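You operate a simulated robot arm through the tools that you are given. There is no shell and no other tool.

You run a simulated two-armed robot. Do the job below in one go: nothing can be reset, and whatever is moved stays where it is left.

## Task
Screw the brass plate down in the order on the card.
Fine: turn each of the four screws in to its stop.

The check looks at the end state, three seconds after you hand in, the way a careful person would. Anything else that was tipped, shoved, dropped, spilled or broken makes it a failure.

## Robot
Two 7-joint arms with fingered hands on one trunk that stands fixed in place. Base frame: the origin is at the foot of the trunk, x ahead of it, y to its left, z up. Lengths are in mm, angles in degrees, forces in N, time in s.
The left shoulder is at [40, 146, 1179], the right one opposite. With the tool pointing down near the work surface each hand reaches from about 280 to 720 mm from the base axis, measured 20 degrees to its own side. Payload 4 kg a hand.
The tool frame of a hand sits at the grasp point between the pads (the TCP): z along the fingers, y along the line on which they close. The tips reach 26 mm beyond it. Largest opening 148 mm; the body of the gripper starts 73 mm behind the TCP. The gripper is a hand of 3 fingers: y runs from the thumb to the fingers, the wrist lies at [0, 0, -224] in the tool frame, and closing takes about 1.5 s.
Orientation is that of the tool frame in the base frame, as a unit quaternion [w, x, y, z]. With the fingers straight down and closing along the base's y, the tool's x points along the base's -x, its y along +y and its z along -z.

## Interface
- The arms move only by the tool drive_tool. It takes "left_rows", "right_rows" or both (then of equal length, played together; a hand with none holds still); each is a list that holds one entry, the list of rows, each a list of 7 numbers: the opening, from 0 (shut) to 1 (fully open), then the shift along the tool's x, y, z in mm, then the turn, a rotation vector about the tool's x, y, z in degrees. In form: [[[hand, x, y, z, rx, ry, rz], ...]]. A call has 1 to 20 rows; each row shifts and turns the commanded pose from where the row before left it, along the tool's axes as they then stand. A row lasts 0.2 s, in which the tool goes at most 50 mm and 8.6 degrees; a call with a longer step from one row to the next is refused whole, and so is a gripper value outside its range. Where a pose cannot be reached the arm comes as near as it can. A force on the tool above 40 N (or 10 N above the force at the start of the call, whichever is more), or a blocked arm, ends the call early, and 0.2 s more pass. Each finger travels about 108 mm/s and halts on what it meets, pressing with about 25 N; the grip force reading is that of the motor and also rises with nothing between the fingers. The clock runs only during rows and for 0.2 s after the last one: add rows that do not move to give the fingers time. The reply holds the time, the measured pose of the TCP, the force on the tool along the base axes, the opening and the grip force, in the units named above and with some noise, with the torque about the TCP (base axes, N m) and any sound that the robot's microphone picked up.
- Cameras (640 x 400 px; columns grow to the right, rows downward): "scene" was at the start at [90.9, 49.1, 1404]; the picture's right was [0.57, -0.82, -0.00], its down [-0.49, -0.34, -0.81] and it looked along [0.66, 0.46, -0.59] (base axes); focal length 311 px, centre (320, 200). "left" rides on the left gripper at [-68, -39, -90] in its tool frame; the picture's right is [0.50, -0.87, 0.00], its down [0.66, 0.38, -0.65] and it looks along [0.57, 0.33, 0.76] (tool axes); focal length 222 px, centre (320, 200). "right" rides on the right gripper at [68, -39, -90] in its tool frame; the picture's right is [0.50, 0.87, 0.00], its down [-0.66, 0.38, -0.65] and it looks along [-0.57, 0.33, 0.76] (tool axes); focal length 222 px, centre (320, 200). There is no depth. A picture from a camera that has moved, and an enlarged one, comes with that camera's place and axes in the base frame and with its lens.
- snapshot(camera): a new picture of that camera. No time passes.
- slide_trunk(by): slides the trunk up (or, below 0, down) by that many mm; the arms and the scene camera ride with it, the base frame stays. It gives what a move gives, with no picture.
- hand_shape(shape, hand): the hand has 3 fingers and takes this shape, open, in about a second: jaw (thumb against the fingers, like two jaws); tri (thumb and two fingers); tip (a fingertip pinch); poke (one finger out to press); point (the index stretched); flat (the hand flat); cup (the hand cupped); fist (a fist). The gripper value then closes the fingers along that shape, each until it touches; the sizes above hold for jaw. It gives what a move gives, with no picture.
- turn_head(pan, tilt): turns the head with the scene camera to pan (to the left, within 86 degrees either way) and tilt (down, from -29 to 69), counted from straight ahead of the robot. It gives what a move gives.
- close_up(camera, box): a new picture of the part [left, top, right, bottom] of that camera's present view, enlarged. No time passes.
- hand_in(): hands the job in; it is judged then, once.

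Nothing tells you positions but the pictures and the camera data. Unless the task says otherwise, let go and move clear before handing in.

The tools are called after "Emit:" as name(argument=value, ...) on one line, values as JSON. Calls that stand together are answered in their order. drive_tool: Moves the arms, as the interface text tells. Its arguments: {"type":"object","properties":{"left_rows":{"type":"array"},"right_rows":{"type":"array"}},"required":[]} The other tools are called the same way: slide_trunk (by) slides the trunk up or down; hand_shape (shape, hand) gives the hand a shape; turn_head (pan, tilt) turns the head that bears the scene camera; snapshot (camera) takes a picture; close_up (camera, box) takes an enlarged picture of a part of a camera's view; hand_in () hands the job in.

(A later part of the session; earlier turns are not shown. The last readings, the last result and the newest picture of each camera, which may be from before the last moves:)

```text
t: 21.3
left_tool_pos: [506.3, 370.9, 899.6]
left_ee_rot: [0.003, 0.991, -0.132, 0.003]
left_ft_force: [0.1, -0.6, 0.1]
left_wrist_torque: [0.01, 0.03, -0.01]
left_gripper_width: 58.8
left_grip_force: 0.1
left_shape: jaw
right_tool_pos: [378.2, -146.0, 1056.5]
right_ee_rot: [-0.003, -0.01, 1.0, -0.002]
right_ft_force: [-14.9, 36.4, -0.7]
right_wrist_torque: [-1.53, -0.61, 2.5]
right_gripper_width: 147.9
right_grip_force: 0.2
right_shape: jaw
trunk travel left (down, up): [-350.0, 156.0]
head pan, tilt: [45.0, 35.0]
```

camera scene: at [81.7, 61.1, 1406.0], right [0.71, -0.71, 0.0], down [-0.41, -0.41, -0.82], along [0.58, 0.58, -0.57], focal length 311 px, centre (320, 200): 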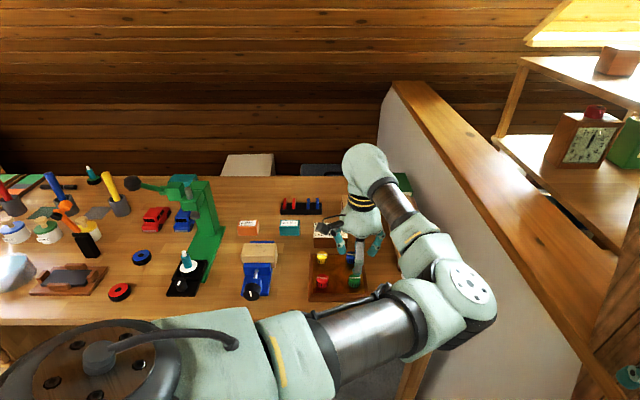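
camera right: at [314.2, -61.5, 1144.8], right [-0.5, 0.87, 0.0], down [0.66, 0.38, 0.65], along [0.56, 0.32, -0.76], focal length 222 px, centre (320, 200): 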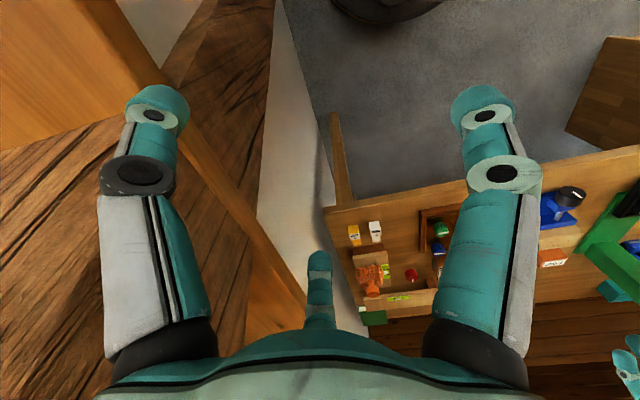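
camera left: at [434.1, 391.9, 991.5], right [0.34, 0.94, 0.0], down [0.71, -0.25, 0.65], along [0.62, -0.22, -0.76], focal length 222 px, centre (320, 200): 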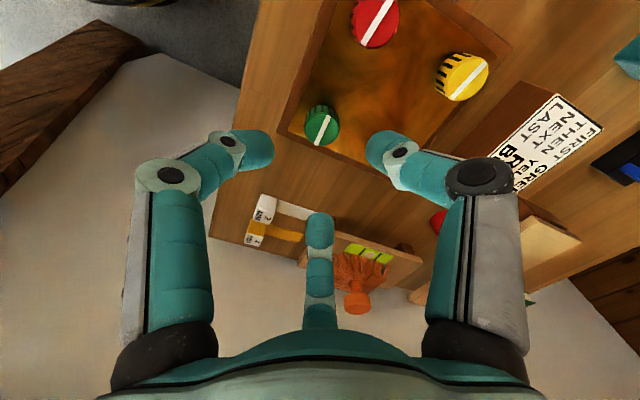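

The right hand met something on its right side, so I'll look before moving it again.

Emit:
snapshot(camera="right")

Emit:
turn_head(pan=-10, tilt=40)

Emit:
snapshot(camera="scene")

```text
taken
camera right: at [311.3, -183.9, 1146.9], right [-0.52, 0.86, 0.0], down [0.65, 0.4, 0.65], along [0.56, 0.33, -0.76], focal length 222 px, centre (320, 200)
```

right: 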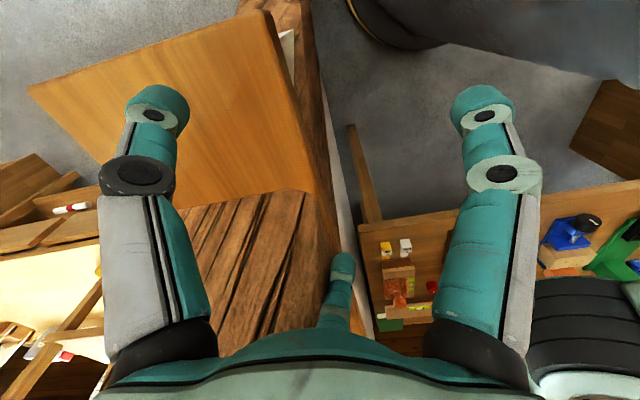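

```text
t: 22.6
left_tool_pos: [505.1, 372.1, 901.1]
left_ee_rot: [0.003, 0.992, -0.129, 0.003]
left_ft_force: [0.1, 0.2, -0.6]
left_wrist_torque: [-0.01, 0.03, 0.01]
left_gripper_width: 59.0
left_grip_force: 0.0
left_shape: jaw
right_tool_pos: [376.2, -146.0, 1057.7]
right_ee_rot: [-0.002, -0.01, 1.0, -0.003]
right_ft_force: [-16.0, 34.3, 1.6]
right_wrist_torque: [-1.34, -0.76, 2.46]
right_gripper_width: 148.0
right_grip_force: 0.0
right_shape: jaw
trunk travel left (down, up): [-350.0, 156.0]
head pan, tilt: [-10.0, 40.0]
```

```text
taken
camera scene: at [99.2, -8.1, 1398.8], right [-0.17, -0.98, 0.01], down [-0.63, 0.11, -0.77], along [0.76, -0.14, -0.64], focal length 311 px, centre (320, 200)
```

scene: 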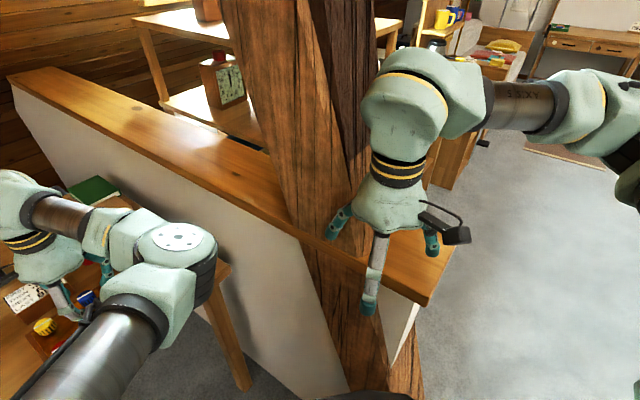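

The right fingers touched the fixed wooden post. I'll back the right hand away toward the robot, off the post.

Emit:
drive_tool(right_rows=[[[1, 8, 8, 0, 0, 0, 0], [1, 10, 4, 0, 0, 0, 0], [1, 10, 0, 0, 0, 0, 0], [1, 10, 0, 0, 0, 0, 0], [1, 10, 0, 0, 0, 0, 0], [1, 10, 0, 0, 0, 0, 0], [1, 10, 0, 0, 0, 0, 0]]])

Emit:
snapshot(camera="scene")

```text
t: 24.1
left_tool_pos: [507.1, 365.3, 900.8]
left_ee_rot: [0.0, 0.991, -0.131, -0.001]
left_ft_force: [-0.4, -0.1, -0.3]
left_wrist_torque: [-0.02, 0.01, -0.02]
left_gripper_width: 58.9
left_grip_force: 0.1
left_shape: jaw
right_tool_pos: [311.0, -141.8, 1055.3]
right_ee_rot: [-0.003, -0.007, 1.0, 0.0]
right_ft_force: [0.0, 0.1, 0.6]
right_wrist_torque: [-0.01, -0.01, -0.01]
right_gripper_width: 148.0
right_grip_force: 0.0
right_shape: jaw
trunk travel left (down, up): [-350.0, 156.0]
head pan, tilt: [-10.0, 40.0]
```

```text
taken
camera scene: at [103.0, -15.9, 1398.4], right [-0.17, -0.98, 0.0], down [-0.63, 0.11, -0.77], along [0.75, -0.13, -0.64], focal length 311 px, centre (320, 200)
```

scene: 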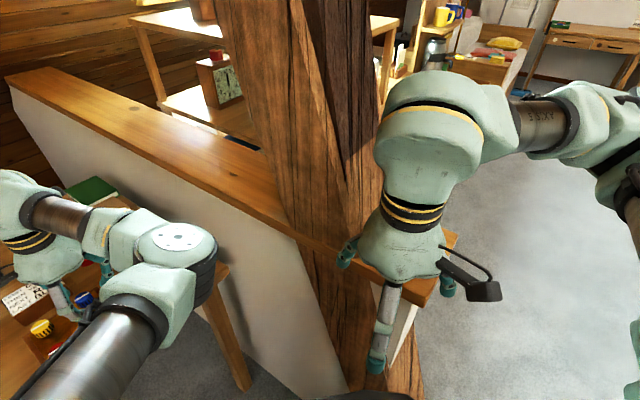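

Both arms are free again and nothing was disturbed. I'll park the right arm there, point the head back at the plate, and rotate the left wrist back toward the low end of its yaw range above green.

Emit:
turn_head(pan=45, tilt=35)

Emit:
drive_tool(left_rows=[[[0.4, 0, 0, 0, 0, 0, -8.5], [0.4, 0, 0, 0, 0, 0, -8.5], [0.4, 0, 0, 0, 0, 0, -8.5], [0.4, 0, 0, 0, 0, 0, -8.5], [0.4, 0, 0, 0, 0, 0, -8.5], [0.4, 0, 0, 0, 0, 0, -8.5], [0.4, 0, 0, 0, 0, 0, -8.5], [0.4, 0, 0, 0, 0, 0, -8.5], [0.4, 0, 0, 0, 0, 0, -8.5], [0.4, 0, 0, 0, 0, 0, -8.5], [0.4, 0, 0, 0, 0, 0, -8.5], [0.4, 0, 0, 0, 0, 0, -8.5], [0.4, 0, 0, 0, 0, 0, -8.5], [0.4, 0, 0, 0, 0, 0, -8.5], [0.4, 0, 0, 0, 0, 0, -8.5], [0.4, 0, 0, 0, 0, 0, -8.5], [0.4, 0, 0, 0, 0, 0, -8.5], [0.4, 0, 0, 0, 0, 0, -8.5], [0.4, 0, 0, 0, 0, 0, -8.5], [0.4, 0, 0, 0, 0, 0, -8.5]]])

Emit:
snapshot(camera="scene")

```text
t: 25.4
left_tool_pos: [507.9, 366.4, 901.0]
left_ee_rot: [0.0, 0.991, -0.131, 0.0]
left_ft_force: [0.4, 0.6, -0.3]
left_wrist_torque: [-0.01, -0.02, -0.03]
left_gripper_width: 59.2
left_grip_force: 0.0
left_shape: jaw
right_tool_pos: [311.6, -141.5, 1055.5]
right_ee_rot: [-0.004, -0.008, 1.0, 0.001]
right_ft_force: [0.0, -0.3, -0.4]
right_wrist_torque: [0.02, 0.0, 0.02]
right_gripper_width: 148.2
right_grip_force: 0.0
right_shape: jaw
trunk travel left (down, up): [-350.0, 156.0]
head pan, tilt: [45.0, 35.0]
```

```text
t: 29.6
left_tool_pos: [508.4, 366.6, 900.5]
left_ee_rot: [0.0, 0.214, 0.977, 0.0]
left_ft_force: [0.5, 0.1, 0.0]
left_wrist_torque: [-0.01, -0.03, 0.03]
left_gripper_width: 58.7
left_grip_force: 0.1
left_shape: jaw
right_tool_pos: [312.1, -141.1, 1055.6]
right_ee_rot: [-0.004, -0.008, 1.0, 0.0]
right_ft_force: [-0.1, 0.5, 0.2]
right_wrist_torque: [0.01, 0.0, 0.01]
right_gripper_width: 147.8
right_grip_force: 0.0
right_shape: jaw
trunk travel left (down, up): [-350.0, 156.0]
head pan, tilt: [45.0, 35.0]
```

```text
taken
camera scene: at [81.7, 61.1, 1406.0], right [0.71, -0.71, 0.0], down [-0.41, -0.41, -0.82], along [0.58, 0.58, -0.57], focal length 311 px, centre (320, 200)
```

scene: 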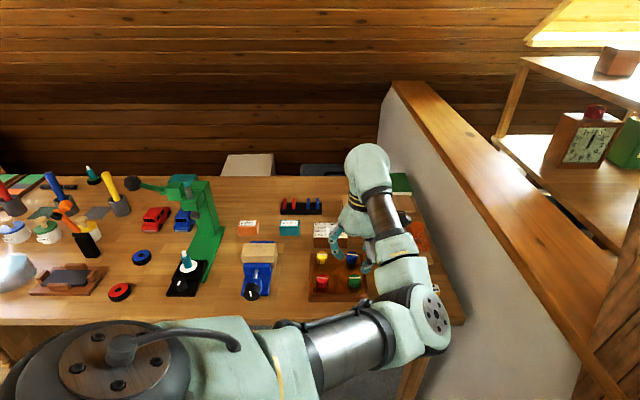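

Emit:
drive_tool(left_rows=[[[0.4, 0, 0, 0, 0, 0, -8.5], [0.4, 0, 0, 0, 0, 0, -8.5], [0.4, 0, 0, 0, 0, 0, -8.5], [0.4, 0, 0, 0, 0, 0, -8.5], [0.4, 0, 0, 0, 0, 0, -8.5], [0.4, 0, 0, 10, 0, 0, 0], [0.4, 0, 0, 10, 0, 0, 0], [0.4, 0, 0, 10, 0, 0, 0], [0.4, 0, 0, 10, 0, 0, 0], [0.4, 0, 0, 5, 0, 0, 0], [0.4, 0, 0, 0, 0, 0, 0]]])

Emit:
close_up(camera="scene", box=[296, 230, 392, 290])

Emit:
snapshot(camera="left")

```text
t: 32.0
left_tool_pos: [508.7, 366.1, 855.6]
left_ee_rot: [0.0, -0.151, 0.988, 0.0]
left_ft_force: [-0.4, -0.5, 0.0]
left_wrist_torque: [0.0, 0.03, -0.02]
left_gripper_width: 59.2
left_grip_force: 0.0
left_shape: jaw
right_tool_pos: [312.3, -142.4, 1055.9]
right_ee_rot: [-0.003, -0.008, 1.0, 0.001]
right_ft_force: [-0.1, 1.3, 1.2]
right_wrist_torque: [-0.01, 0.0, 0.01]
right_gripper_width: 148.0
right_grip_force: 0.0
right_shape: jaw
trunk travel left (down, up): [-350.0, 156.0]
head pan, tilt: [45.0, 35.0]
```

```text
6.67 times, centred on (344, 260) of scene
camera zoom: at [81.7, 61.1, 1406.0], right [0.71, -0.71, 0.0], down [-0.41, -0.41, -0.82], along [0.58, 0.58, -0.57], focal length 2072 px, centre (160, -200)
```

zoom: 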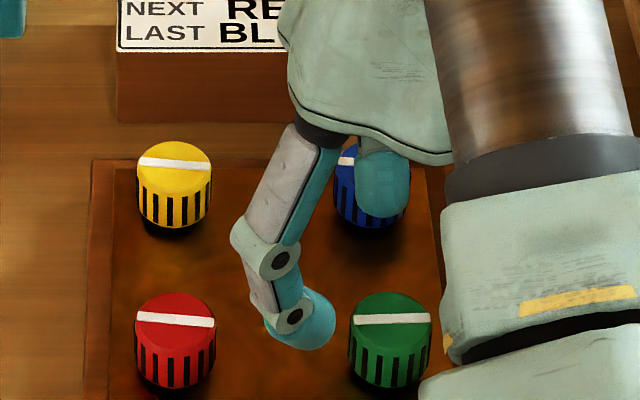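

```text
taken
camera left: at [583.5, 348.9, 946.7], right [-0.22, -0.98, 0.0], down [-0.74, 0.16, 0.65], along [-0.64, 0.14, -0.76], focal length 222 px, centre (320, 200)
```

left: 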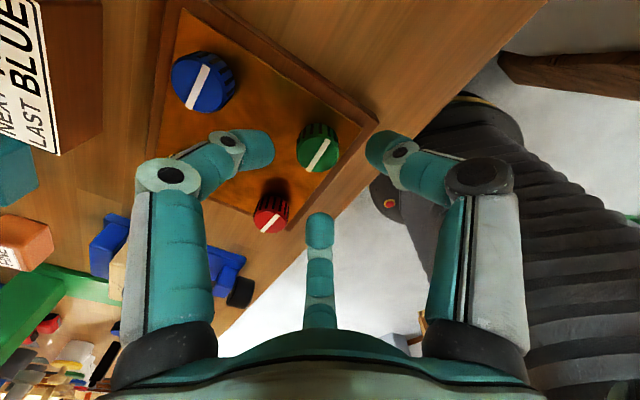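

The alignment looks right: green's centre sits on the tool axis and the fingers clear the neighbouring knobs. I'll descend around the green knob with the fingers open and check from both cameras.

Emit:
drive_tool(left_rows=[[[0.4, 0, 0, 8, 0, 0, 0], [0.4, 0, 0, 8, 0, 0, 0], [0.4, 0, 0, 6, 0, 0, 0], [0.4, 0, 0, 6, 0, 0, 0], [0.4, 0, 0, 5, 0, 0, 0], [0.4, 0, 0, 0, 0, 0, 0]]])

Emit:
close_up(camera="scene", box=[312, 240, 392, 290])

Emit:
snapshot(camera="left")

Emit:
close_up(camera="left", box=[240, 120, 400, 220])

Emit:
snapshot(camera="scene")

```text
t: 33.4
left_tool_pos: [508.5, 365.6, 822.6]
left_ee_rot: [-0.001, -0.152, 0.988, 0.0]
left_ft_force: [-0.6, 0.4, -0.2]
left_wrist_torque: [0.01, 0.03, 0.02]
left_gripper_width: 59.0
left_grip_force: 0.0
left_shape: jaw
right_tool_pos: [312.7, -141.1, 1055.0]
right_ee_rot: [-0.004, -0.008, 1.0, 0.0]
right_ft_force: [-0.1, -0.4, -0.5]
right_wrist_torque: [0.0, -0.01, -0.01]
right_gripper_width: 147.8
right_grip_force: 0.0
right_shape: jaw
trunk travel left (down, up): [-350.0, 156.0]
head pan, tilt: [45.0, 35.0]
```

```text
8.00 times, centred on (352, 265) of scene
camera zoom: at [81.7, 61.1, 1406.0], right [0.71, -0.71, 0.0], down [-0.41, -0.41, -0.82], along [0.58, 0.58, -0.57], focal length 2486 px, centre (64, -320)
```

zoom: 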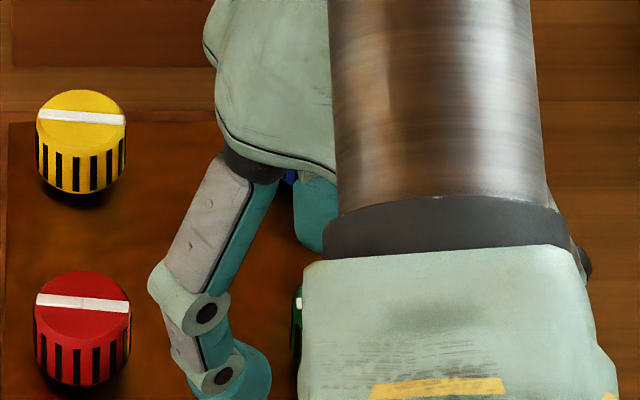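

```text
taken
camera left: at [583.9, 348.5, 913.6], right [-0.22, -0.98, 0.0], down [-0.74, 0.16, 0.65], along [-0.64, 0.14, -0.76], focal length 222 px, centre (320, 200)
```

left: 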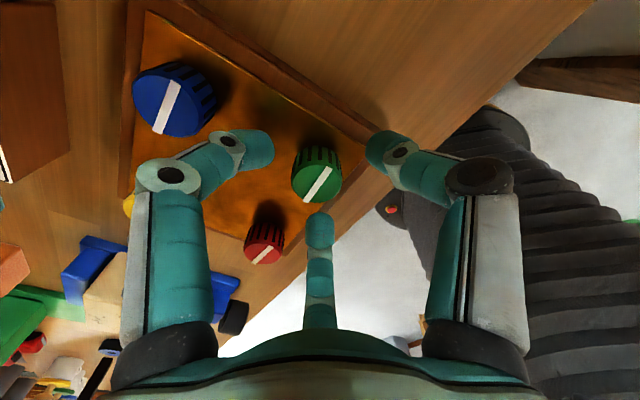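

```text
4.00 times, centred on (320, 170) of left
camera zoom: at [583.9, 348.5, 913.6], right [-0.22, -0.98, 0.0], down [-0.74, 0.16, 0.65], along [-0.64, 0.14, -0.76], focal length 888 px, centre (320, 320)
```

zoom: 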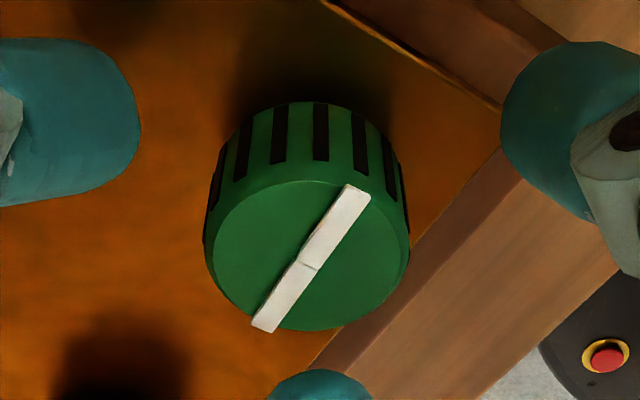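

```text
taken
camera scene: at [81.7, 61.1, 1406.0], right [0.71, -0.71, 0.0], down [-0.41, -0.41, -0.82], along [0.58, 0.58, -0.57], focal length 311 px, centre (320, 200)
```

scene: 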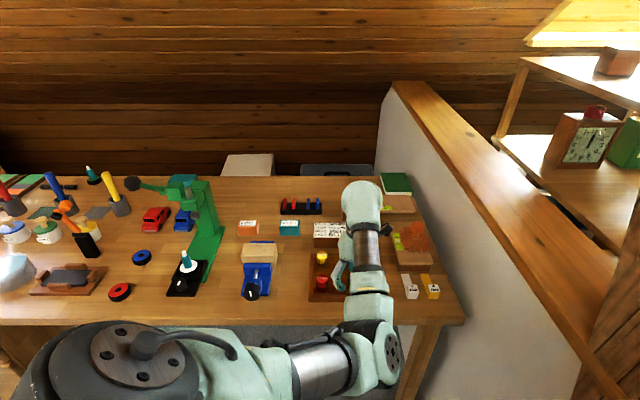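

The knob is centred between the three open fingers, with TCP z about 12 mm above the knob top. I'll nudge the tool 1.5 mm and close on the green knob.

Emit:
drive_tool(left_rows=[[[0.4, -0.7, 1.3, 2, 0, 0, 0], [0.3, 0, 0, 0, 0, 0, 0], [0.2, 0, 0, 0, 0, 0, 0], [0.1, 0, 0, 0, 0, 0, 0], [0.1, 0, 0, 0, 0, 0, 0]]])

Emit:
snapshot(camera="left")

Emit:
close_up(camera="left", box=[240, 120, 400, 220])

```text
t: 34.6
left_tool_pos: [507.7, 367.2, 820.8]
left_ee_rot: [0.0, -0.152, 0.988, 0.0]
left_ft_force: [-1.0, -0.3, -1.9]
left_wrist_torque: [-0.01, 0.05, -0.03]
left_gripper_width: 24.4
left_grip_force: 24.7
left_shape: jaw
right_tool_pos: [312.4, -140.9, 1055.6]
right_ee_rot: [-0.004, -0.008, 1.0, 0.0]
right_ft_force: [-0.4, -0.1, 0.5]
right_wrist_torque: [-0.02, 0.06, 0.0]
right_gripper_width: 147.9
right_grip_force: 0.2
right_shape: jaw
trunk travel left (down, up): [-350.0, 156.0]
head pan, tilt: [45.0, 35.0]
```

```text
taken
camera left: at [584.1, 350.2, 911.0], right [-0.22, -0.98, 0.0], down [-0.74, 0.16, 0.65], along [-0.64, 0.14, -0.76], focal length 222 px, centre (320, 200)
```

left: 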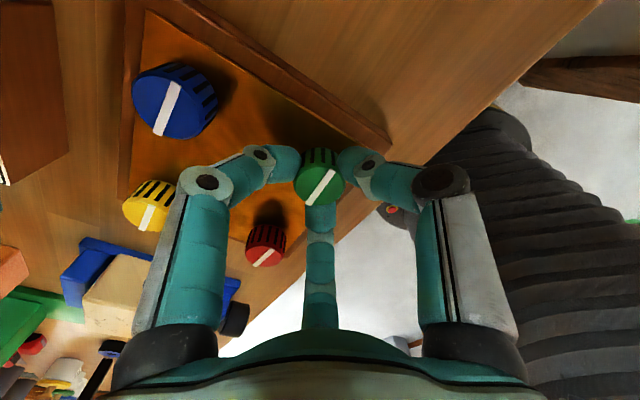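

```text
4.00 times, centred on (320, 170) of left
camera zoom: at [584.1, 350.2, 911.0], right [-0.22, -0.98, 0.0], down [-0.74, 0.16, 0.65], along [-0.64, 0.14, -0.76], focal length 888 px, centre (320, 320)
```

zoom: 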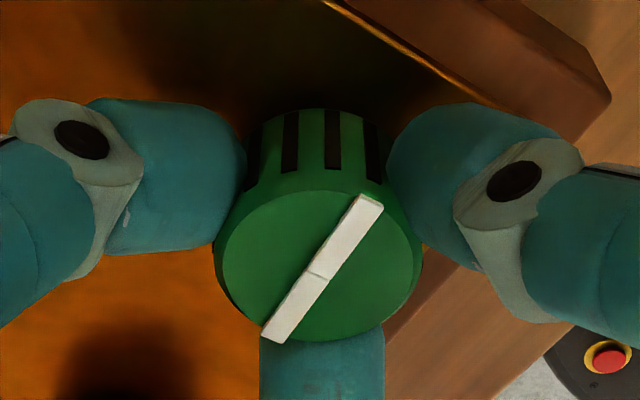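

The three fingers hold the green knob evenly at 24.7 N. I'll turn it a small amount clockwise (+rz) and check force, torque and height.

Emit:
drive_tool(left_rows=[[[0.1, 0, 0, 0, 0, 0, 8], [0.1, 0, 0, 0, 0, 0, 8], [0.1, 0, 0, 0, 0, 0, 8], [0.1, 0, 0, 0, 0, 0, 8]]])

Emit:
close_up(camera="left", box=[240, 120, 400, 220])

```text
t: 35.6
left_tool_pos: [509.7, 368.3, 819.4]
left_ee_rot: [0.0, 0.128, 0.992, 0.0]
left_ft_force: [-1.1, 2.6, -7.8]
left_wrist_torque: [0.05, 0.0, 0.05]
left_gripper_width: 24.1
left_grip_force: 25.1
left_shape: jaw
right_tool_pos: [313.1, -141.1, 1056.6]
right_ee_rot: [-0.003, -0.008, 1.0, -0.001]
right_ft_force: [0.2, -0.7, 0.6]
right_wrist_torque: [0.0, 0.01, 0.03]
right_gripper_width: 148.0
right_grip_force: 0.0
right_shape: jaw
trunk travel left (down, up): [-350.0, 156.0]
head pan, tilt: [45.0, 35.0]
```

```text
4.00 times, centred on (320, 170) of left
camera zoom: at [564.0, 312.6, 910.7], right [-0.7, -0.71, 0.0], down [-0.54, 0.53, 0.65], along [-0.47, 0.46, -0.76], focal length 888 px, centre (320, 320)
```

zoom: 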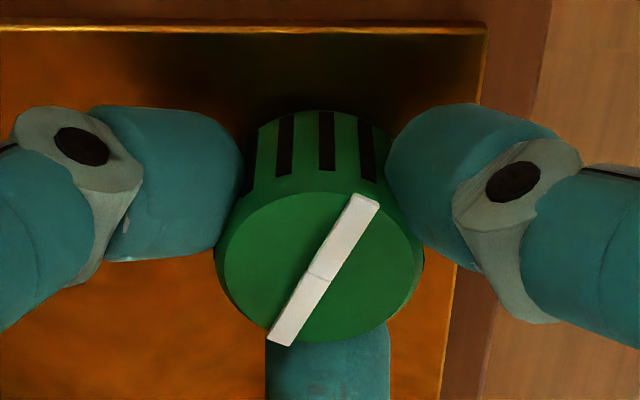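

The knob turns with the hand and the tool is being pulled down slightly (−8 N), so the screw is going in. I'll continue with a little downward follow.

Emit:
drive_tool(left_rows=[[[0.1, 0, 0, 0.3, 0, 0, 8], [0.1, 0, 0, 0.2, 0, 0, 8], [0.1, 0, 0, 0.2, 0, 0, 8], [0.1, 0, 0, 0.2, 0, 0, 8], [0.1, 0, 0, 0.2, 0, 0, 8], [0.1, 0, 0, 0.2, 0, 0, 8]]])

```text
t: 37.0
left_tool_pos: [508.3, 368.9, 819.0]
left_ee_rot: [-0.001, 0.519, 0.855, -0.001]
left_ft_force: [1.5, 4.3, -9.0]
left_wrist_torque: [0.1, 0.02, 0.04]
left_gripper_width: 23.9
left_grip_force: 25.3
left_shape: jaw
right_tool_pos: [314.1, -140.6, 1055.8]
right_ee_rot: [-0.005, -0.009, 1.0, -0.001]
right_ft_force: [-0.3, 0.2, -0.9]
right_wrist_torque: [0.01, -0.03, 0.03]
right_gripper_width: 147.9
right_grip_force: 0.0
right_shape: jaw
trunk travel left (down, up): [-350.0, 156.0]
head pan, tilt: [45.0, 35.0]
```

Emit:
drive_tool(left_rows=[[[0.1, 0, 0, 0.3, 0, 0, 8], [0.1, 0, 0, 0.25, 0, 0, 8], [0.1, 0, 0, 0.25, 0, 0, 8], [0.1, 0, 0, 0.25, 0, 0, 8], [0.1, 0, 0, 0.25, 0, 0, 8], [0.1, 0, 0, 0.25, 0, 0, 8]]])

Emit:
close_up(camera="left", box=[240, 120, 400, 220])

Emit:
close_up(camera="scene", box=[296, 240, 376, 290])

```text
t: 38.4
left_tool_pos: [509.2, 365.7, 817.7]
left_ee_rot: [0.0, 0.823, 0.568, -0.001]
left_ft_force: [-2.0, -4.6, -8.0]
left_wrist_torque: [-0.07, 0.08, 0.14]
left_gripper_width: 23.5
left_grip_force: 24.7
left_shape: jaw
right_tool_pos: [312.1, -142.1, 1055.8]
right_ee_rot: [-0.003, -0.008, 1.0, 0.0]
right_ft_force: [0.6, 0.9, 0.6]
right_wrist_torque: [-0.01, 0.01, -0.01]
right_gripper_width: 147.9
right_grip_force: 0.1
right_shape: jaw
trunk travel left (down, up): [-350.0, 156.0]
head pan, tilt: [45.0, 35.0]
```

```text
4.00 times, centred on (320, 170) of left
camera zoom: at [448.3, 316.6, 908.3], right [-0.63, 0.77, 0.0], down [0.59, 0.48, 0.65], along [0.51, 0.41, -0.76], focal length 888 px, centre (320, 320)
```

zoom: 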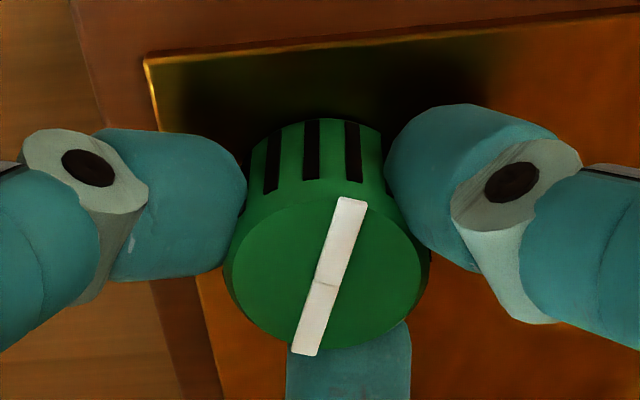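

```text
8.00 times, centred on (336, 265) of scene
camera zoom: at [82.2, 60.7, 1405.9], right [0.71, -0.71, 0.0], down [-0.41, -0.41, -0.82], along [0.58, 0.58, -0.57], focal length 2486 px, centre (192, -320)
```

zoom: 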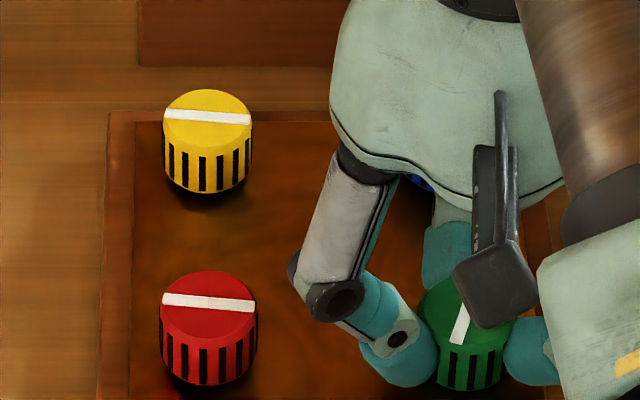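

The knob has slipped slightly in the grip (about 20°) but it is screwing in. I'll check the vertical force by rotating a bit without following down.

Emit:
drive_tool(left_rows=[[[0.05, 0, 0, 0, 0, 0, 8], [0.05, 0, 0, 0, 0, 0, 8], [0.05, 0, 0, 0, 0, 0, 8], [0.05, 0, 0, 0, 0, 0, 8], [0.05, 0, 0, 0, 0, 0, 8]]])

Emit:
close_up(camera="left", box=[240, 120, 400, 220])

Emit:
close_up(camera="scene", box=[330, 250, 394, 290])

```text
t: 39.6
left_tool_pos: [508.4, 369.6, 817.7]
left_ee_rot: [-0.001, 0.967, 0.253, -0.001]
left_ft_force: [-6.9, -2.1, -13.7]
left_wrist_torque: [0.06, 0.28, 0.31]
left_gripper_width: 21.2
left_grip_force: 24.7
left_shape: jaw
right_tool_pos: [312.9, -140.0, 1056.2]
right_ee_rot: [-0.003, -0.009, 1.0, -0.001]
right_ft_force: [0.4, 0.4, 0.1]
right_wrist_torque: [-0.01, 0.0, 0.01]
right_gripper_width: 148.0
right_grip_force: 0.1
right_shape: jaw
trunk travel left (down, up): [-350.0, 156.0]
head pan, tilt: [45.0, 35.0]
```

```text
4.00 times, centred on (320, 170) of left
camera zoom: at [429.7, 369.4, 907.9], right [0.01, 1.0, 0.0], down [0.76, -0.01, 0.65], along [0.65, -0.01, -0.76], focal length 888 px, centre (320, 320)
```

zoom: 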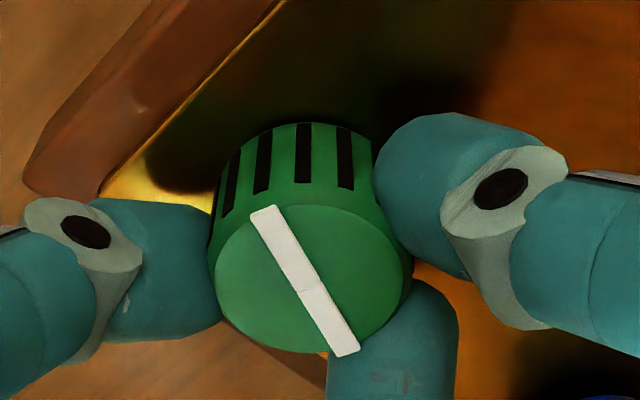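

```text
10.00 times, centred on (362, 270) of scene
camera zoom: at [82.3, 62.2, 1405.9], right [0.71, -0.71, 0.0], down [-0.41, -0.41, -0.82], along [0.58, 0.58, -0.57], focal length 3108 px, centre (-100, -500)
```

zoom: 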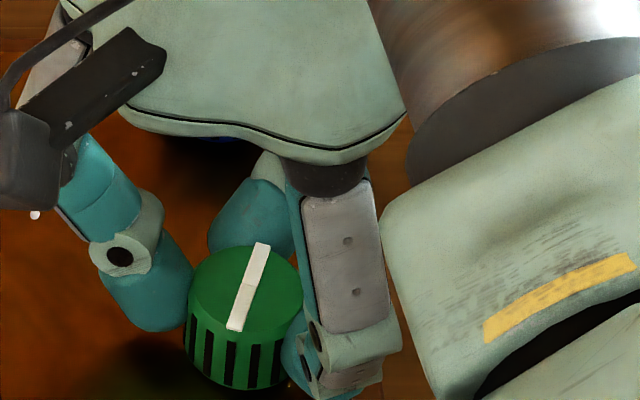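

The hand turned the last 40° while the knob stayed put and the torque rose, so either it is at its stop or the grip slipped. I'll open the fingers and inspect the knob.

Emit:
drive_tool(left_rows=[[[0.4, 0, 0, 0, 0, 0, 0], [0.4, 0, 0, 0, 0, 0, 0], [0.4, 0, 0, 0, 0, 0, 0]]])

Emit:
close_up(camera="scene", box=[296, 240, 376, 290])

Emit:
close_up(camera="left", box=[240, 120, 400, 220])

Emit:
snapshot(camera="left")

```text
t: 40.4
left_tool_pos: [509.4, 367.9, 819.0]
left_ee_rot: [0.0, 0.967, 0.255, 0.001]
left_ft_force: [-0.6, 0.2, -0.7]
left_wrist_torque: [0.0, 0.04, -0.03]
left_gripper_width: 58.7
left_grip_force: 0.0
left_shape: jaw
right_tool_pos: [312.3, -141.4, 1055.2]
right_ee_rot: [-0.004, -0.009, 1.0, 0.0]
right_ft_force: [-0.3, 0.2, -0.6]
right_wrist_torque: [0.03, 0.0, -0.02]
right_gripper_width: 147.7
right_grip_force: 0.1
right_shape: jaw
trunk travel left (down, up): [-350.0, 156.0]
head pan, tilt: [45.0, 35.0]
```

```text
8.00 times, centred on (336, 265) of scene
camera zoom: at [82.1, 61.5, 1406.0], right [0.71, -0.71, 0.0], down [-0.41, -0.41, -0.82], along [0.58, 0.58, -0.57], focal length 2486 px, centre (192, -320)
```

zoom: 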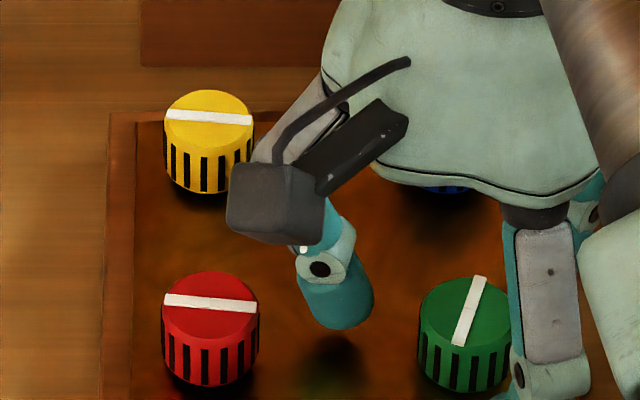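

```text
4.00 times, centred on (320, 170) of left
camera zoom: at [430.5, 368.3, 909.1], right [0.01, 1.0, 0.0], down [0.76, -0.01, 0.65], along [0.65, -0.01, -0.76], focal length 888 px, centre (320, 320)
```

zoom: 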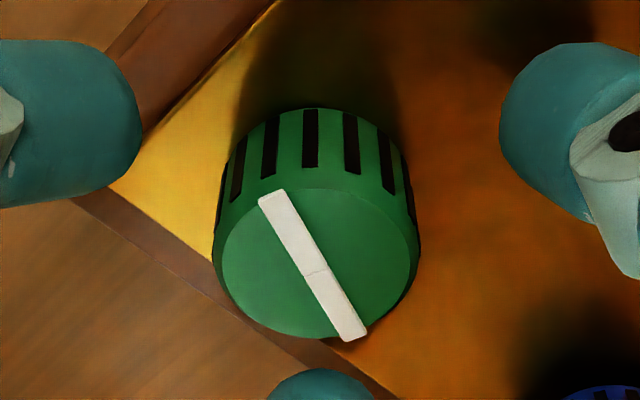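

```text
taken
camera left: at [430.5, 368.3, 909.1], right [0.01, 1.0, 0.0], down [0.76, -0.01, 0.65], along [0.65, -0.01, -0.76], focal length 222 px, centre (320, 200)
```

left: 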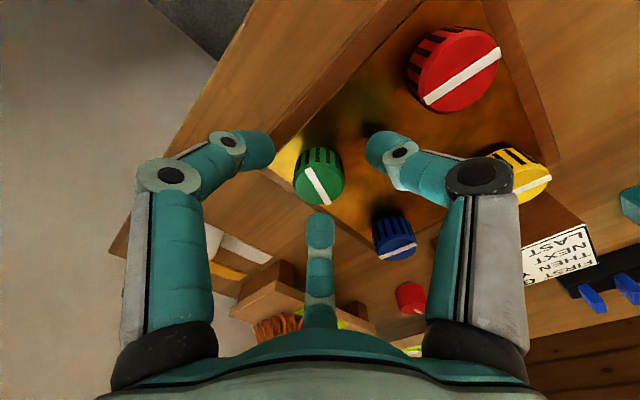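

Green now sits about 3 mm lower than red and has rotated about 109° clockwise, then stopped turning. I'll regrip centred and try to turn further to confirm it is at its stop.

Emit:
drive_tool(left_rows=[[[0.4, -0.5, 0.9, 1.5, 0, 0, 0], [0.3, 0, 0, 0, 0, 0, 0], [0.2, 0, 0, 0, 0, 0, 0], [0.0, 0, 0, 0, 0, 0, 0], [0.0, 0, 0, 0, 0, 0, 0], [0.0, 0, 0, 0, 0, 0, 0]]])

Emit:
close_up(camera="left", box=[240, 120, 400, 220])

Emit:
drive_tool(left_rows=[[[0.0, 0, 0, 0, 0, 0, 5], [0.0, 0, 0, 0, 0, 0, 5], [0.0, 0, 0, 0, 0, 0, 5], [0.0, 0, 0, 0, 0, 0, 5]]])

Emit:
close_up(camera="left", box=[240, 120, 400, 220])

```text
t: 41.8
left_tool_pos: [509.1, 366.4, 816.2]
left_ee_rot: [0.0, 0.967, 0.255, 0.0]
left_ft_force: [-0.8, -0.8, -2.9]
left_wrist_torque: [-0.03, 0.05, 0.08]
left_gripper_width: 24.2
left_grip_force: 25.4
left_shape: jaw
right_tool_pos: [312.3, -140.8, 1054.5]
right_ee_rot: [-0.004, -0.008, 1.0, 0.0]
right_ft_force: [0.1, 0.0, -0.2]
right_wrist_torque: [-0.01, 0.0, -0.01]
right_gripper_width: 148.1
right_grip_force: 0.1
right_shape: jaw
trunk travel left (down, up): [-350.0, 156.0]
head pan, tilt: [45.0, 35.0]
```

```text
4.00 times, centred on (320, 170) of left
camera zoom: at [430.1, 366.7, 907.4], right [0.01, 1.0, 0.0], down [0.76, -0.01, 0.65], along [0.65, -0.01, -0.76], focal length 888 px, centre (320, 320)
```

zoom: 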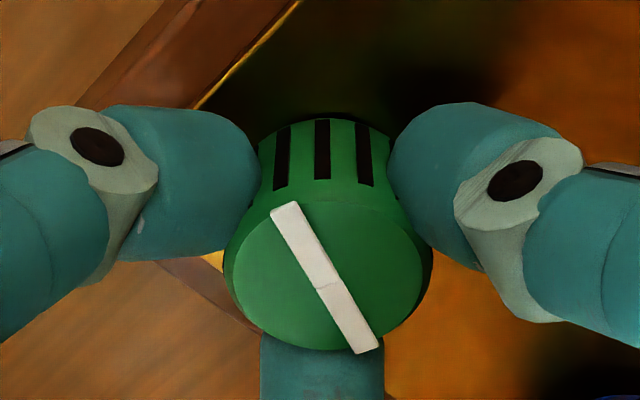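

```text
t: 42.8
left_tool_pos: [508.3, 366.2, 816.1]
left_ee_rot: [0.0, 0.997, 0.082, 0.0]
left_ft_force: [-8.3, -3.4, -4.7]
left_wrist_torque: [-0.03, 0.12, 0.21]
left_gripper_width: 24.0
left_grip_force: 24.8
left_shape: jaw
right_tool_pos: [311.9, -141.9, 1055.4]
right_ee_rot: [-0.003, -0.008, 1.0, 0.0]
right_ft_force: [-1.7, -0.2, 0.2]
right_wrist_torque: [0.01, 0.03, -0.05]
right_gripper_width: 148.2
right_grip_force: 0.1
right_shape: jaw
trunk travel left (down, up): [-350.0, 156.0]
head pan, tilt: [45.0, 35.0]
```

```text
4.00 times, centred on (320, 170) of left
camera zoom: at [434.0, 393.9, 907.5], right [0.35, 0.94, 0.0], down [0.71, -0.27, 0.65], along [0.61, -0.23, -0.76], focal length 888 px, centre (320, 320)
```

zoom: 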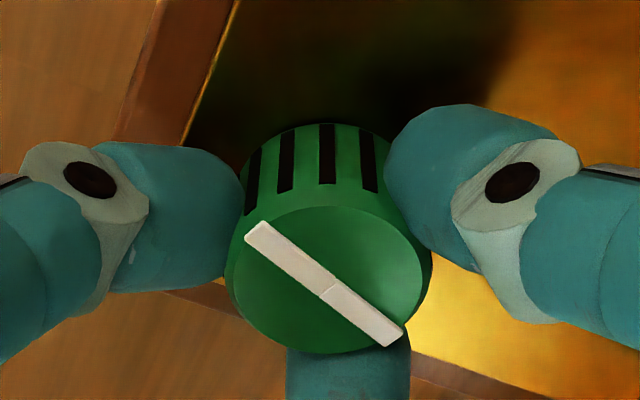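

The knob's bar stayed at the same azimuth while the hand slipped over it with rising torque, so green is at its stop. I'll open, rise and inspect.

Emit:
drive_tool(left_rows=[[[0.4, 0, 0, 0, 0, 0, 0], [0.4, 0, 0, 0, 0, 0, 0], [0.4, 0, 0, -5, 0, 0, 0], [0.4, 0, 0, -10, 0, 0, 0], [0.4, 0, 0, -10, 0, 0, 0], [0.4, 0, 0, -15, 0, 0, 0], [0.4, 0, 0, -15, 0, 0, 0], [0.4, 0, 0, -15, 0, 0, 0], [0.4, 0, 0, -15, 0, 0, 0], [0.4, 0, 0, 0, 0, 0, 0]]])

Emit:
close_up(camera="scene", box=[296, 240, 376, 290])

Emit:
snapshot(camera="left")

Emit:
close_up(camera="left", box=[288, 85, 352, 125])

```text
t: 45.0
left_tool_pos: [508.9, 366.5, 902.1]
left_ee_rot: [0.0, 0.997, 0.083, -0.001]
left_ft_force: [-0.5, 0.2, 0.1]
left_wrist_torque: [-0.01, -0.02, -0.03]
left_gripper_width: 59.0
left_grip_force: 0.1
left_shape: jaw
right_tool_pos: [311.7, -141.3, 1055.2]
right_ee_rot: [-0.004, -0.008, 1.0, 0.0]
right_ft_force: [-0.1, 0.9, -0.5]
right_wrist_torque: [0.0, -0.01, 0.01]
right_gripper_width: 147.7
right_grip_force: 0.1
right_shape: jaw
trunk travel left (down, up): [-350.0, 156.0]
head pan, tilt: [45.0, 35.0]
```

```text
8.00 times, centred on (336, 265) of scene
camera zoom: at [81.7, 61.2, 1406.0], right [0.71, -0.71, 0.0], down [-0.41, -0.41, -0.82], along [0.58, 0.58, -0.57], focal length 2486 px, centre (192, -320)
```

zoom: 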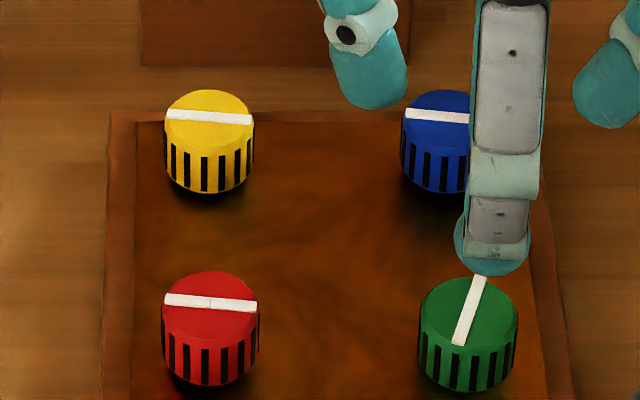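

```text
taken
camera left: at [435.7, 393.1, 993.3], right [0.35, 0.94, 0.0], down [0.71, -0.26, 0.65], along [0.61, -0.23, -0.76], focal length 222 px, centre (320, 200)
```

left: 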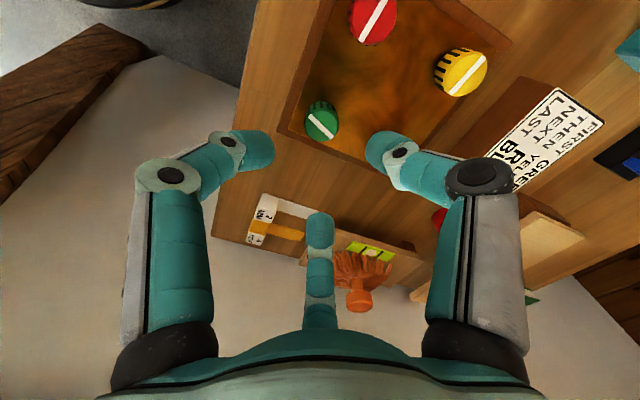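

```text
10.00 times, centred on (320, 105) of left
camera zoom: at [435.7, 393.1, 993.3], right [0.35, 0.94, 0.0], down [0.71, -0.26, 0.65], along [0.61, -0.23, -0.76], focal length 2221 px, centre (320, 1150)
```

zoom: 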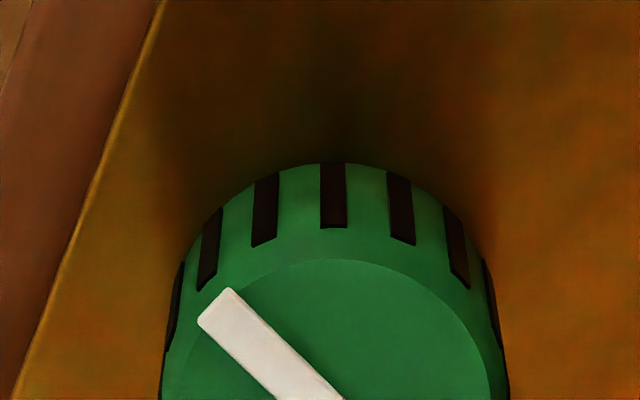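

Emit:
close_up(camera="scene", box=[340, 264, 372, 296])

Emit:
close_up(camera="scene", box=[306, 264, 338, 296])

```text
12.50 times, centred on (356, 280) of scene
camera zoom: at [81.7, 61.2, 1406.0], right [0.71, -0.71, 0.0], down [-0.41, -0.41, -0.82], along [0.58, 0.58, -0.57], focal length 3885 px, centre (-130, -800)
```

zoom: 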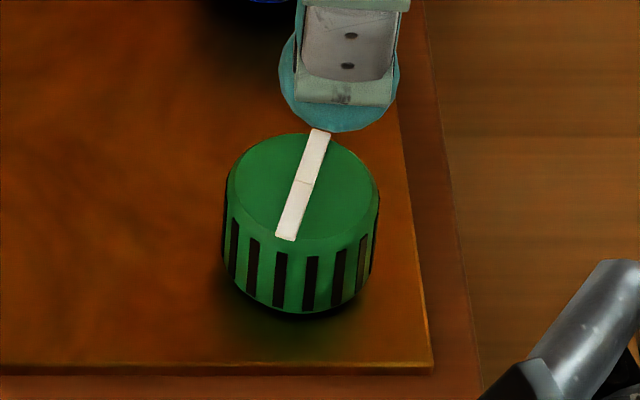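

```text
12.50 times, centred on (322, 280) of scene
camera zoom: at [81.7, 61.2, 1406.0], right [0.71, -0.71, 0.0], down [-0.41, -0.41, -0.82], along [0.58, 0.58, -0.57], focal length 3885 px, centre (295, -800)
```

zoom: 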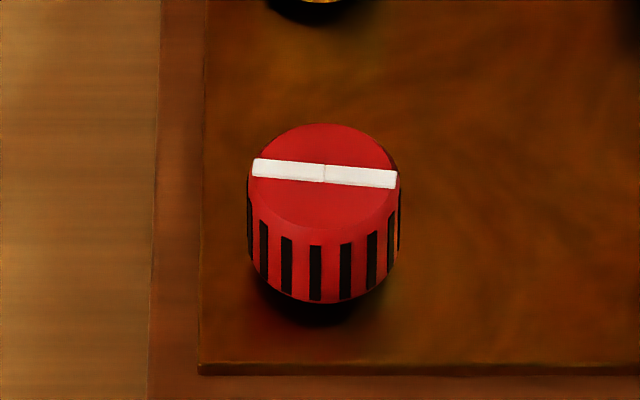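

Green is now seated low on the plate with only a thin contact shadow, while red still shows a clear gap. Next is yellow: I'll rotate the wrist back and move above (508, 479).

Emit:
drive_tool(left_rows=[[[0.4, 0, 0, 0, 0, 0, -8.5], [0.4, 0, 0, 0, 0, 0, -8.5], [0.4, 0, 0, 0, 0, 0, -8.5], [0.4, 0, 0, 0, 0, 0, -8.5], [0.4, 0, 0, 0, 0, 0, -8.5], [0.4, 0, 0, 0, 0, 0, -8.5], [0.4, 0, 0, 0, 0, 0, -8.5], [0.4, 0, 0, 0, 0, 0, -8.5], [0.4, 0, 0, 0, 0, 0, -8.5], [0.4, 0, 0, 0, 0, 0, -8.5], [0.4, 0, 0, 0, 0, 0, -8.5], [0.4, 0, 0, 0, 0, 0, -8.5], [0.4, 0, 0, 0, 0, 0, -8.5], [0.4, 0, 0, 0, 0, 0, -8.5], [0.4, 0, 0, 0, 0, 0, -8.5], [0.4, 0, 0, 0, 0, 0, -8.5], [0.4, 0, 0, 0, 0, 0, -8.5], [0.4, 0, 0, 0, 0, 0, -8.5], [0.4, 0, 0, 0, 0, 0, -8.5], [0.4, 0, 0, 0, 0, 0, -8.5]]])

Emit:
drive_tool(left_rows=[[[0.4, 0, 14, 0, 0, 0, 0], [0.4, 0, 14, 0, 0, 0, 0], [0.4, 0, 14, 0, 0, 0, 0], [0.4, 0, 14, 0, 0, 0, 0], [0.4, 0, 14, 0, 0, 0, 0], [0.4, 0, 14, 0, 0, 0, 0], [0.4, 0, 14, 0, 0, 0, 0], [0.4, 0, 14, 0, 0, 0, 0], [0.4, 0, 0, 0, 0, 0, 0]]])

Emit:
snapshot(camera="left")

Emit:
snapshot(camera="scene")

```text
t: 49.2
left_tool_pos: [508.8, 366.8, 900.0]
left_ee_rot: [-0.001, 0.003, 1.0, 0.0]
left_ft_force: [0.4, -0.7, -0.3]
left_wrist_torque: [-0.01, 0.0, 0.01]
left_gripper_width: 58.8
left_grip_force: 0.1
left_shape: jaw
right_tool_pos: [312.7, -141.7, 1055.4]
right_ee_rot: [-0.004, -0.008, 1.0, 0.0]
right_ft_force: [0.7, 0.4, -0.1]
right_wrist_torque: [0.01, -0.03, 0.0]
right_gripper_width: 148.1
right_grip_force: 0.0
right_shape: jaw
trunk travel left (down, up): [-350.0, 156.0]
head pan, tilt: [45.0, 35.0]
```

```text
t: 51.2
left_tool_pos: [509.8, 476.8, 902.1]
left_ee_rot: [0.0, 0.004, 1.0, 0.0]
left_ft_force: [-0.6, -0.4, 0.9]
left_wrist_torque: [0.01, -0.03, -0.03]
left_gripper_width: 58.7
left_grip_force: 0.1
left_shape: jaw
right_tool_pos: [311.3, -141.7, 1055.2]
right_ee_rot: [-0.003, -0.007, 1.0, 0.0]
right_ft_force: [0.0, 0.2, -0.3]
right_wrist_torque: [0.03, 0.01, -0.01]
right_gripper_width: 147.7
right_grip_force: 0.0
right_shape: jaw
trunk travel left (down, up): [-350.0, 156.0]
head pan, tilt: [45.0, 35.0]
```

```text
taken
camera left: at [576.3, 437.5, 993.0], right [-0.51, -0.86, 0.0], down [-0.65, 0.38, 0.65], along [-0.56, 0.33, -0.76], focal length 222 px, centre (320, 200)
```

left: 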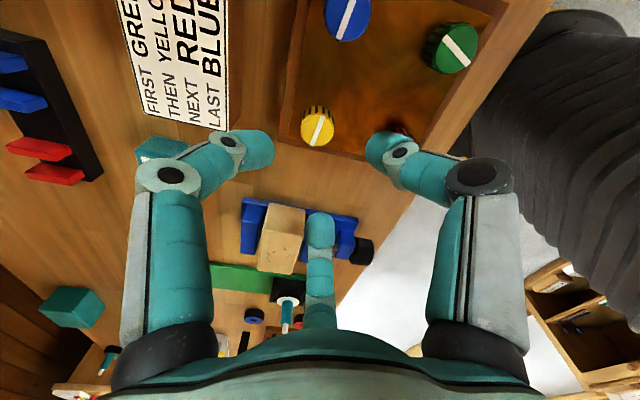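

```text
taken
camera scene: at [81.7, 60.8, 1406.0], right [0.71, -0.71, 0.0], down [-0.41, -0.41, -0.82], along [0.58, 0.58, -0.57], focal length 311 px, centre (320, 200)
```

scene: 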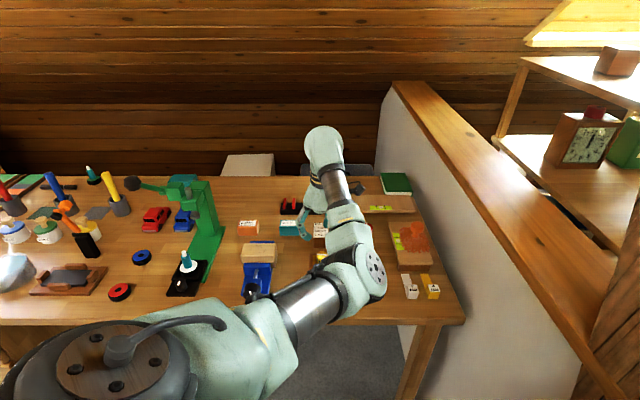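

Emit:
close_up(camera="left", box=[288, 105, 352, 145])

Emit:
drive_tool(left_rows=[[[0.4, 0, 0, 0, 0, 0, -5], [0.4, 0, 0, 0, 0, 0, -5], [0.4, 0, 0, 0, 0, 0, -5]]])

```text
10.00 times, centred on (320, 125) of left
camera zoom: at [576.3, 437.5, 993.0], right [-0.51, -0.86, 0.0], down [-0.65, 0.38, 0.65], along [-0.56, 0.33, -0.76], focal length 2221 px, centre (320, 950)
```

zoom: 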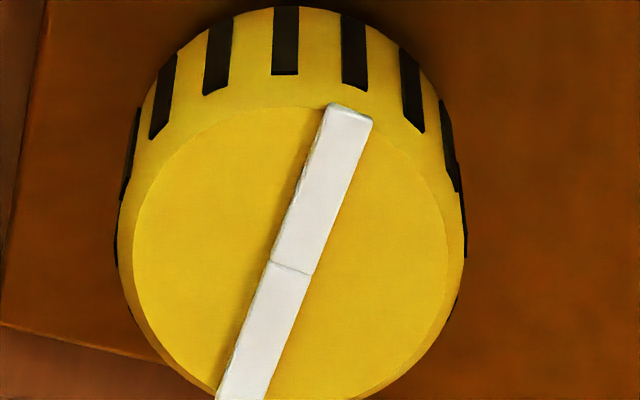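

```text
t: 52.0
left_tool_pos: [509.0, 478.9, 902.1]
left_ee_rot: [0.0, -0.127, 0.992, 0.0]
left_ft_force: [-0.9, -0.7, -0.9]
left_wrist_torque: [-0.01, -0.03, 0.0]
left_gripper_width: 59.0
left_grip_force: 0.1
left_shape: jaw
right_tool_pos: [311.7, -141.2, 1056.2]
right_ee_rot: [-0.003, -0.008, 1.0, -0.001]
right_ft_force: [0.3, 0.0, -0.1]
right_wrist_torque: [-0.01, -0.03, 0.02]
right_gripper_width: 147.9
right_grip_force: 0.0
right_shape: jaw
trunk travel left (down, up): [-350.0, 156.0]
head pan, tilt: [45.0, 35.0]
```

Yellow is about 2–3 mm off the tool axis. I'll correct, descend partway and recheck.

Emit:
drive_tool(left_rows=[[[0.4, 0.2, 1.1, 0, 0, 0, 0], [0.4, 0, 0, 10, 0, 0, 0], [0.4, 0, 0, 10, 0, 0, 0], [0.4, 0, 0, 10, 0, 0, 0], [0.4, 0, 0, 10, 0, 0, 0], [0.4, 0, 0, 10, 0, 0, 0], [0.4, 0, 0, 0, 0, 0, 0]]])

Emit:
close_up(camera="left", box=[240, 120, 400, 220])

Emit:
snapshot(camera="scene")

```text
t: 53.6
left_tool_pos: [508.2, 481.1, 851.3]
left_ee_rot: [0.0, -0.125, 0.992, 0.0]
left_ft_force: [-0.2, -0.9, 0.1]
left_wrist_torque: [0.0, -0.01, -0.01]
left_gripper_width: 58.8
left_grip_force: 0.1
left_shape: jaw
right_tool_pos: [311.9, -141.1, 1056.0]
right_ee_rot: [-0.003, -0.009, 1.0, 0.0]
right_ft_force: [0.0, -0.3, -0.5]
right_wrist_torque: [-0.01, -0.02, 0.0]
right_gripper_width: 148.1
right_grip_force: 0.0
right_shape: jaw
trunk travel left (down, up): [-350.0, 156.0]
head pan, tilt: [45.0, 35.0]
```

```text
4.00 times, centred on (320, 170) of left
camera zoom: at [582.6, 458.4, 942.4], right [-0.27, -0.96, 0.0], down [-0.73, 0.2, 0.65], along [-0.63, 0.17, -0.76], focal length 888 px, centre (320, 320)
```

zoom: 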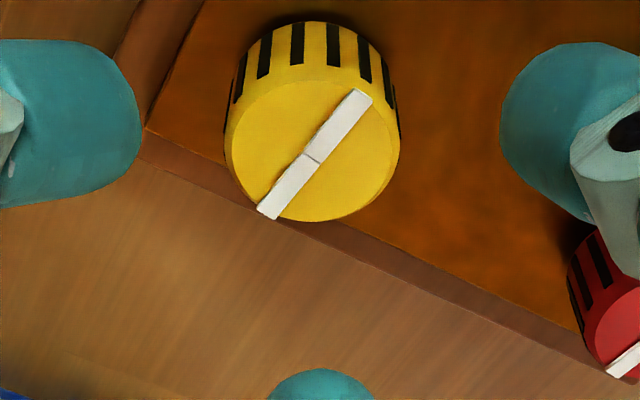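

```text
taken
camera scene: at [81.7, 61.0, 1406.0], right [0.71, -0.71, 0.0], down [-0.41, -0.41, -0.82], along [0.58, 0.58, -0.57], focal length 311 px, centre (320, 200)
```

scene: 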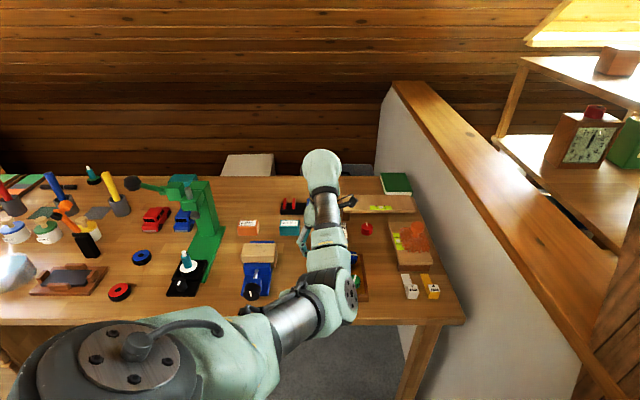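

Emit:
drive_tool(left_rows=[[[0.4, -0.8, 0.8, 0, 0, 0, 0], [0.4, 0, 0, 8, 0, 0, 0], [0.4, 0, 0, 8, 0, 0, 0], [0.4, 0, 0, 8, 0, 0, 0], [0.4, 0, 0, 7, 0, 0, 0], [0.4, 0, 0, 0, 0, 0, 0]]])

Emit:
close_up(camera="left", box=[240, 120, 400, 220])

```text
t: 55.0
left_tool_pos: [508.9, 480.0, 828.8]
left_ee_rot: [-0.001, -0.126, 0.992, 0.0]
left_ft_force: [0.2, 0.7, -0.5]
left_wrist_torque: [-0.04, -0.02, 0.02]
left_gripper_width: 59.1
left_grip_force: 0.1
left_shape: jaw
left hand out of reach, approached as far as the arm can: row 5
right_tool_pos: [311.7, -141.3, 1056.1]
right_ee_rot: [-0.004, -0.008, 1.0, 0.0]
right_ft_force: [-0.4, 0.2, 0.4]
right_wrist_torque: [0.01, 0.01, 0.03]
right_gripper_width: 148.0
right_grip_force: 0.0
right_shape: jaw
trunk travel left (down, up): [-350.0, 156.0]
head pan, tilt: [45.0, 35.0]
```

```text
4.00 times, centred on (320, 170) of left
camera zoom: at [583.5, 459.1, 919.0], right [-0.27, -0.96, 0.0], down [-0.73, 0.2, 0.65], along [-0.63, 0.17, -0.76], focal length 888 px, centre (320, 320)
```

zoom: 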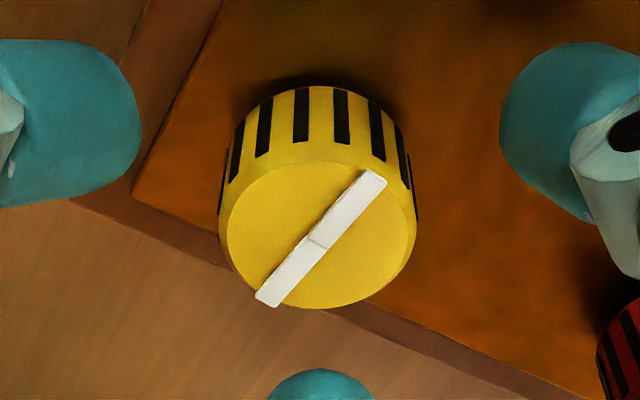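

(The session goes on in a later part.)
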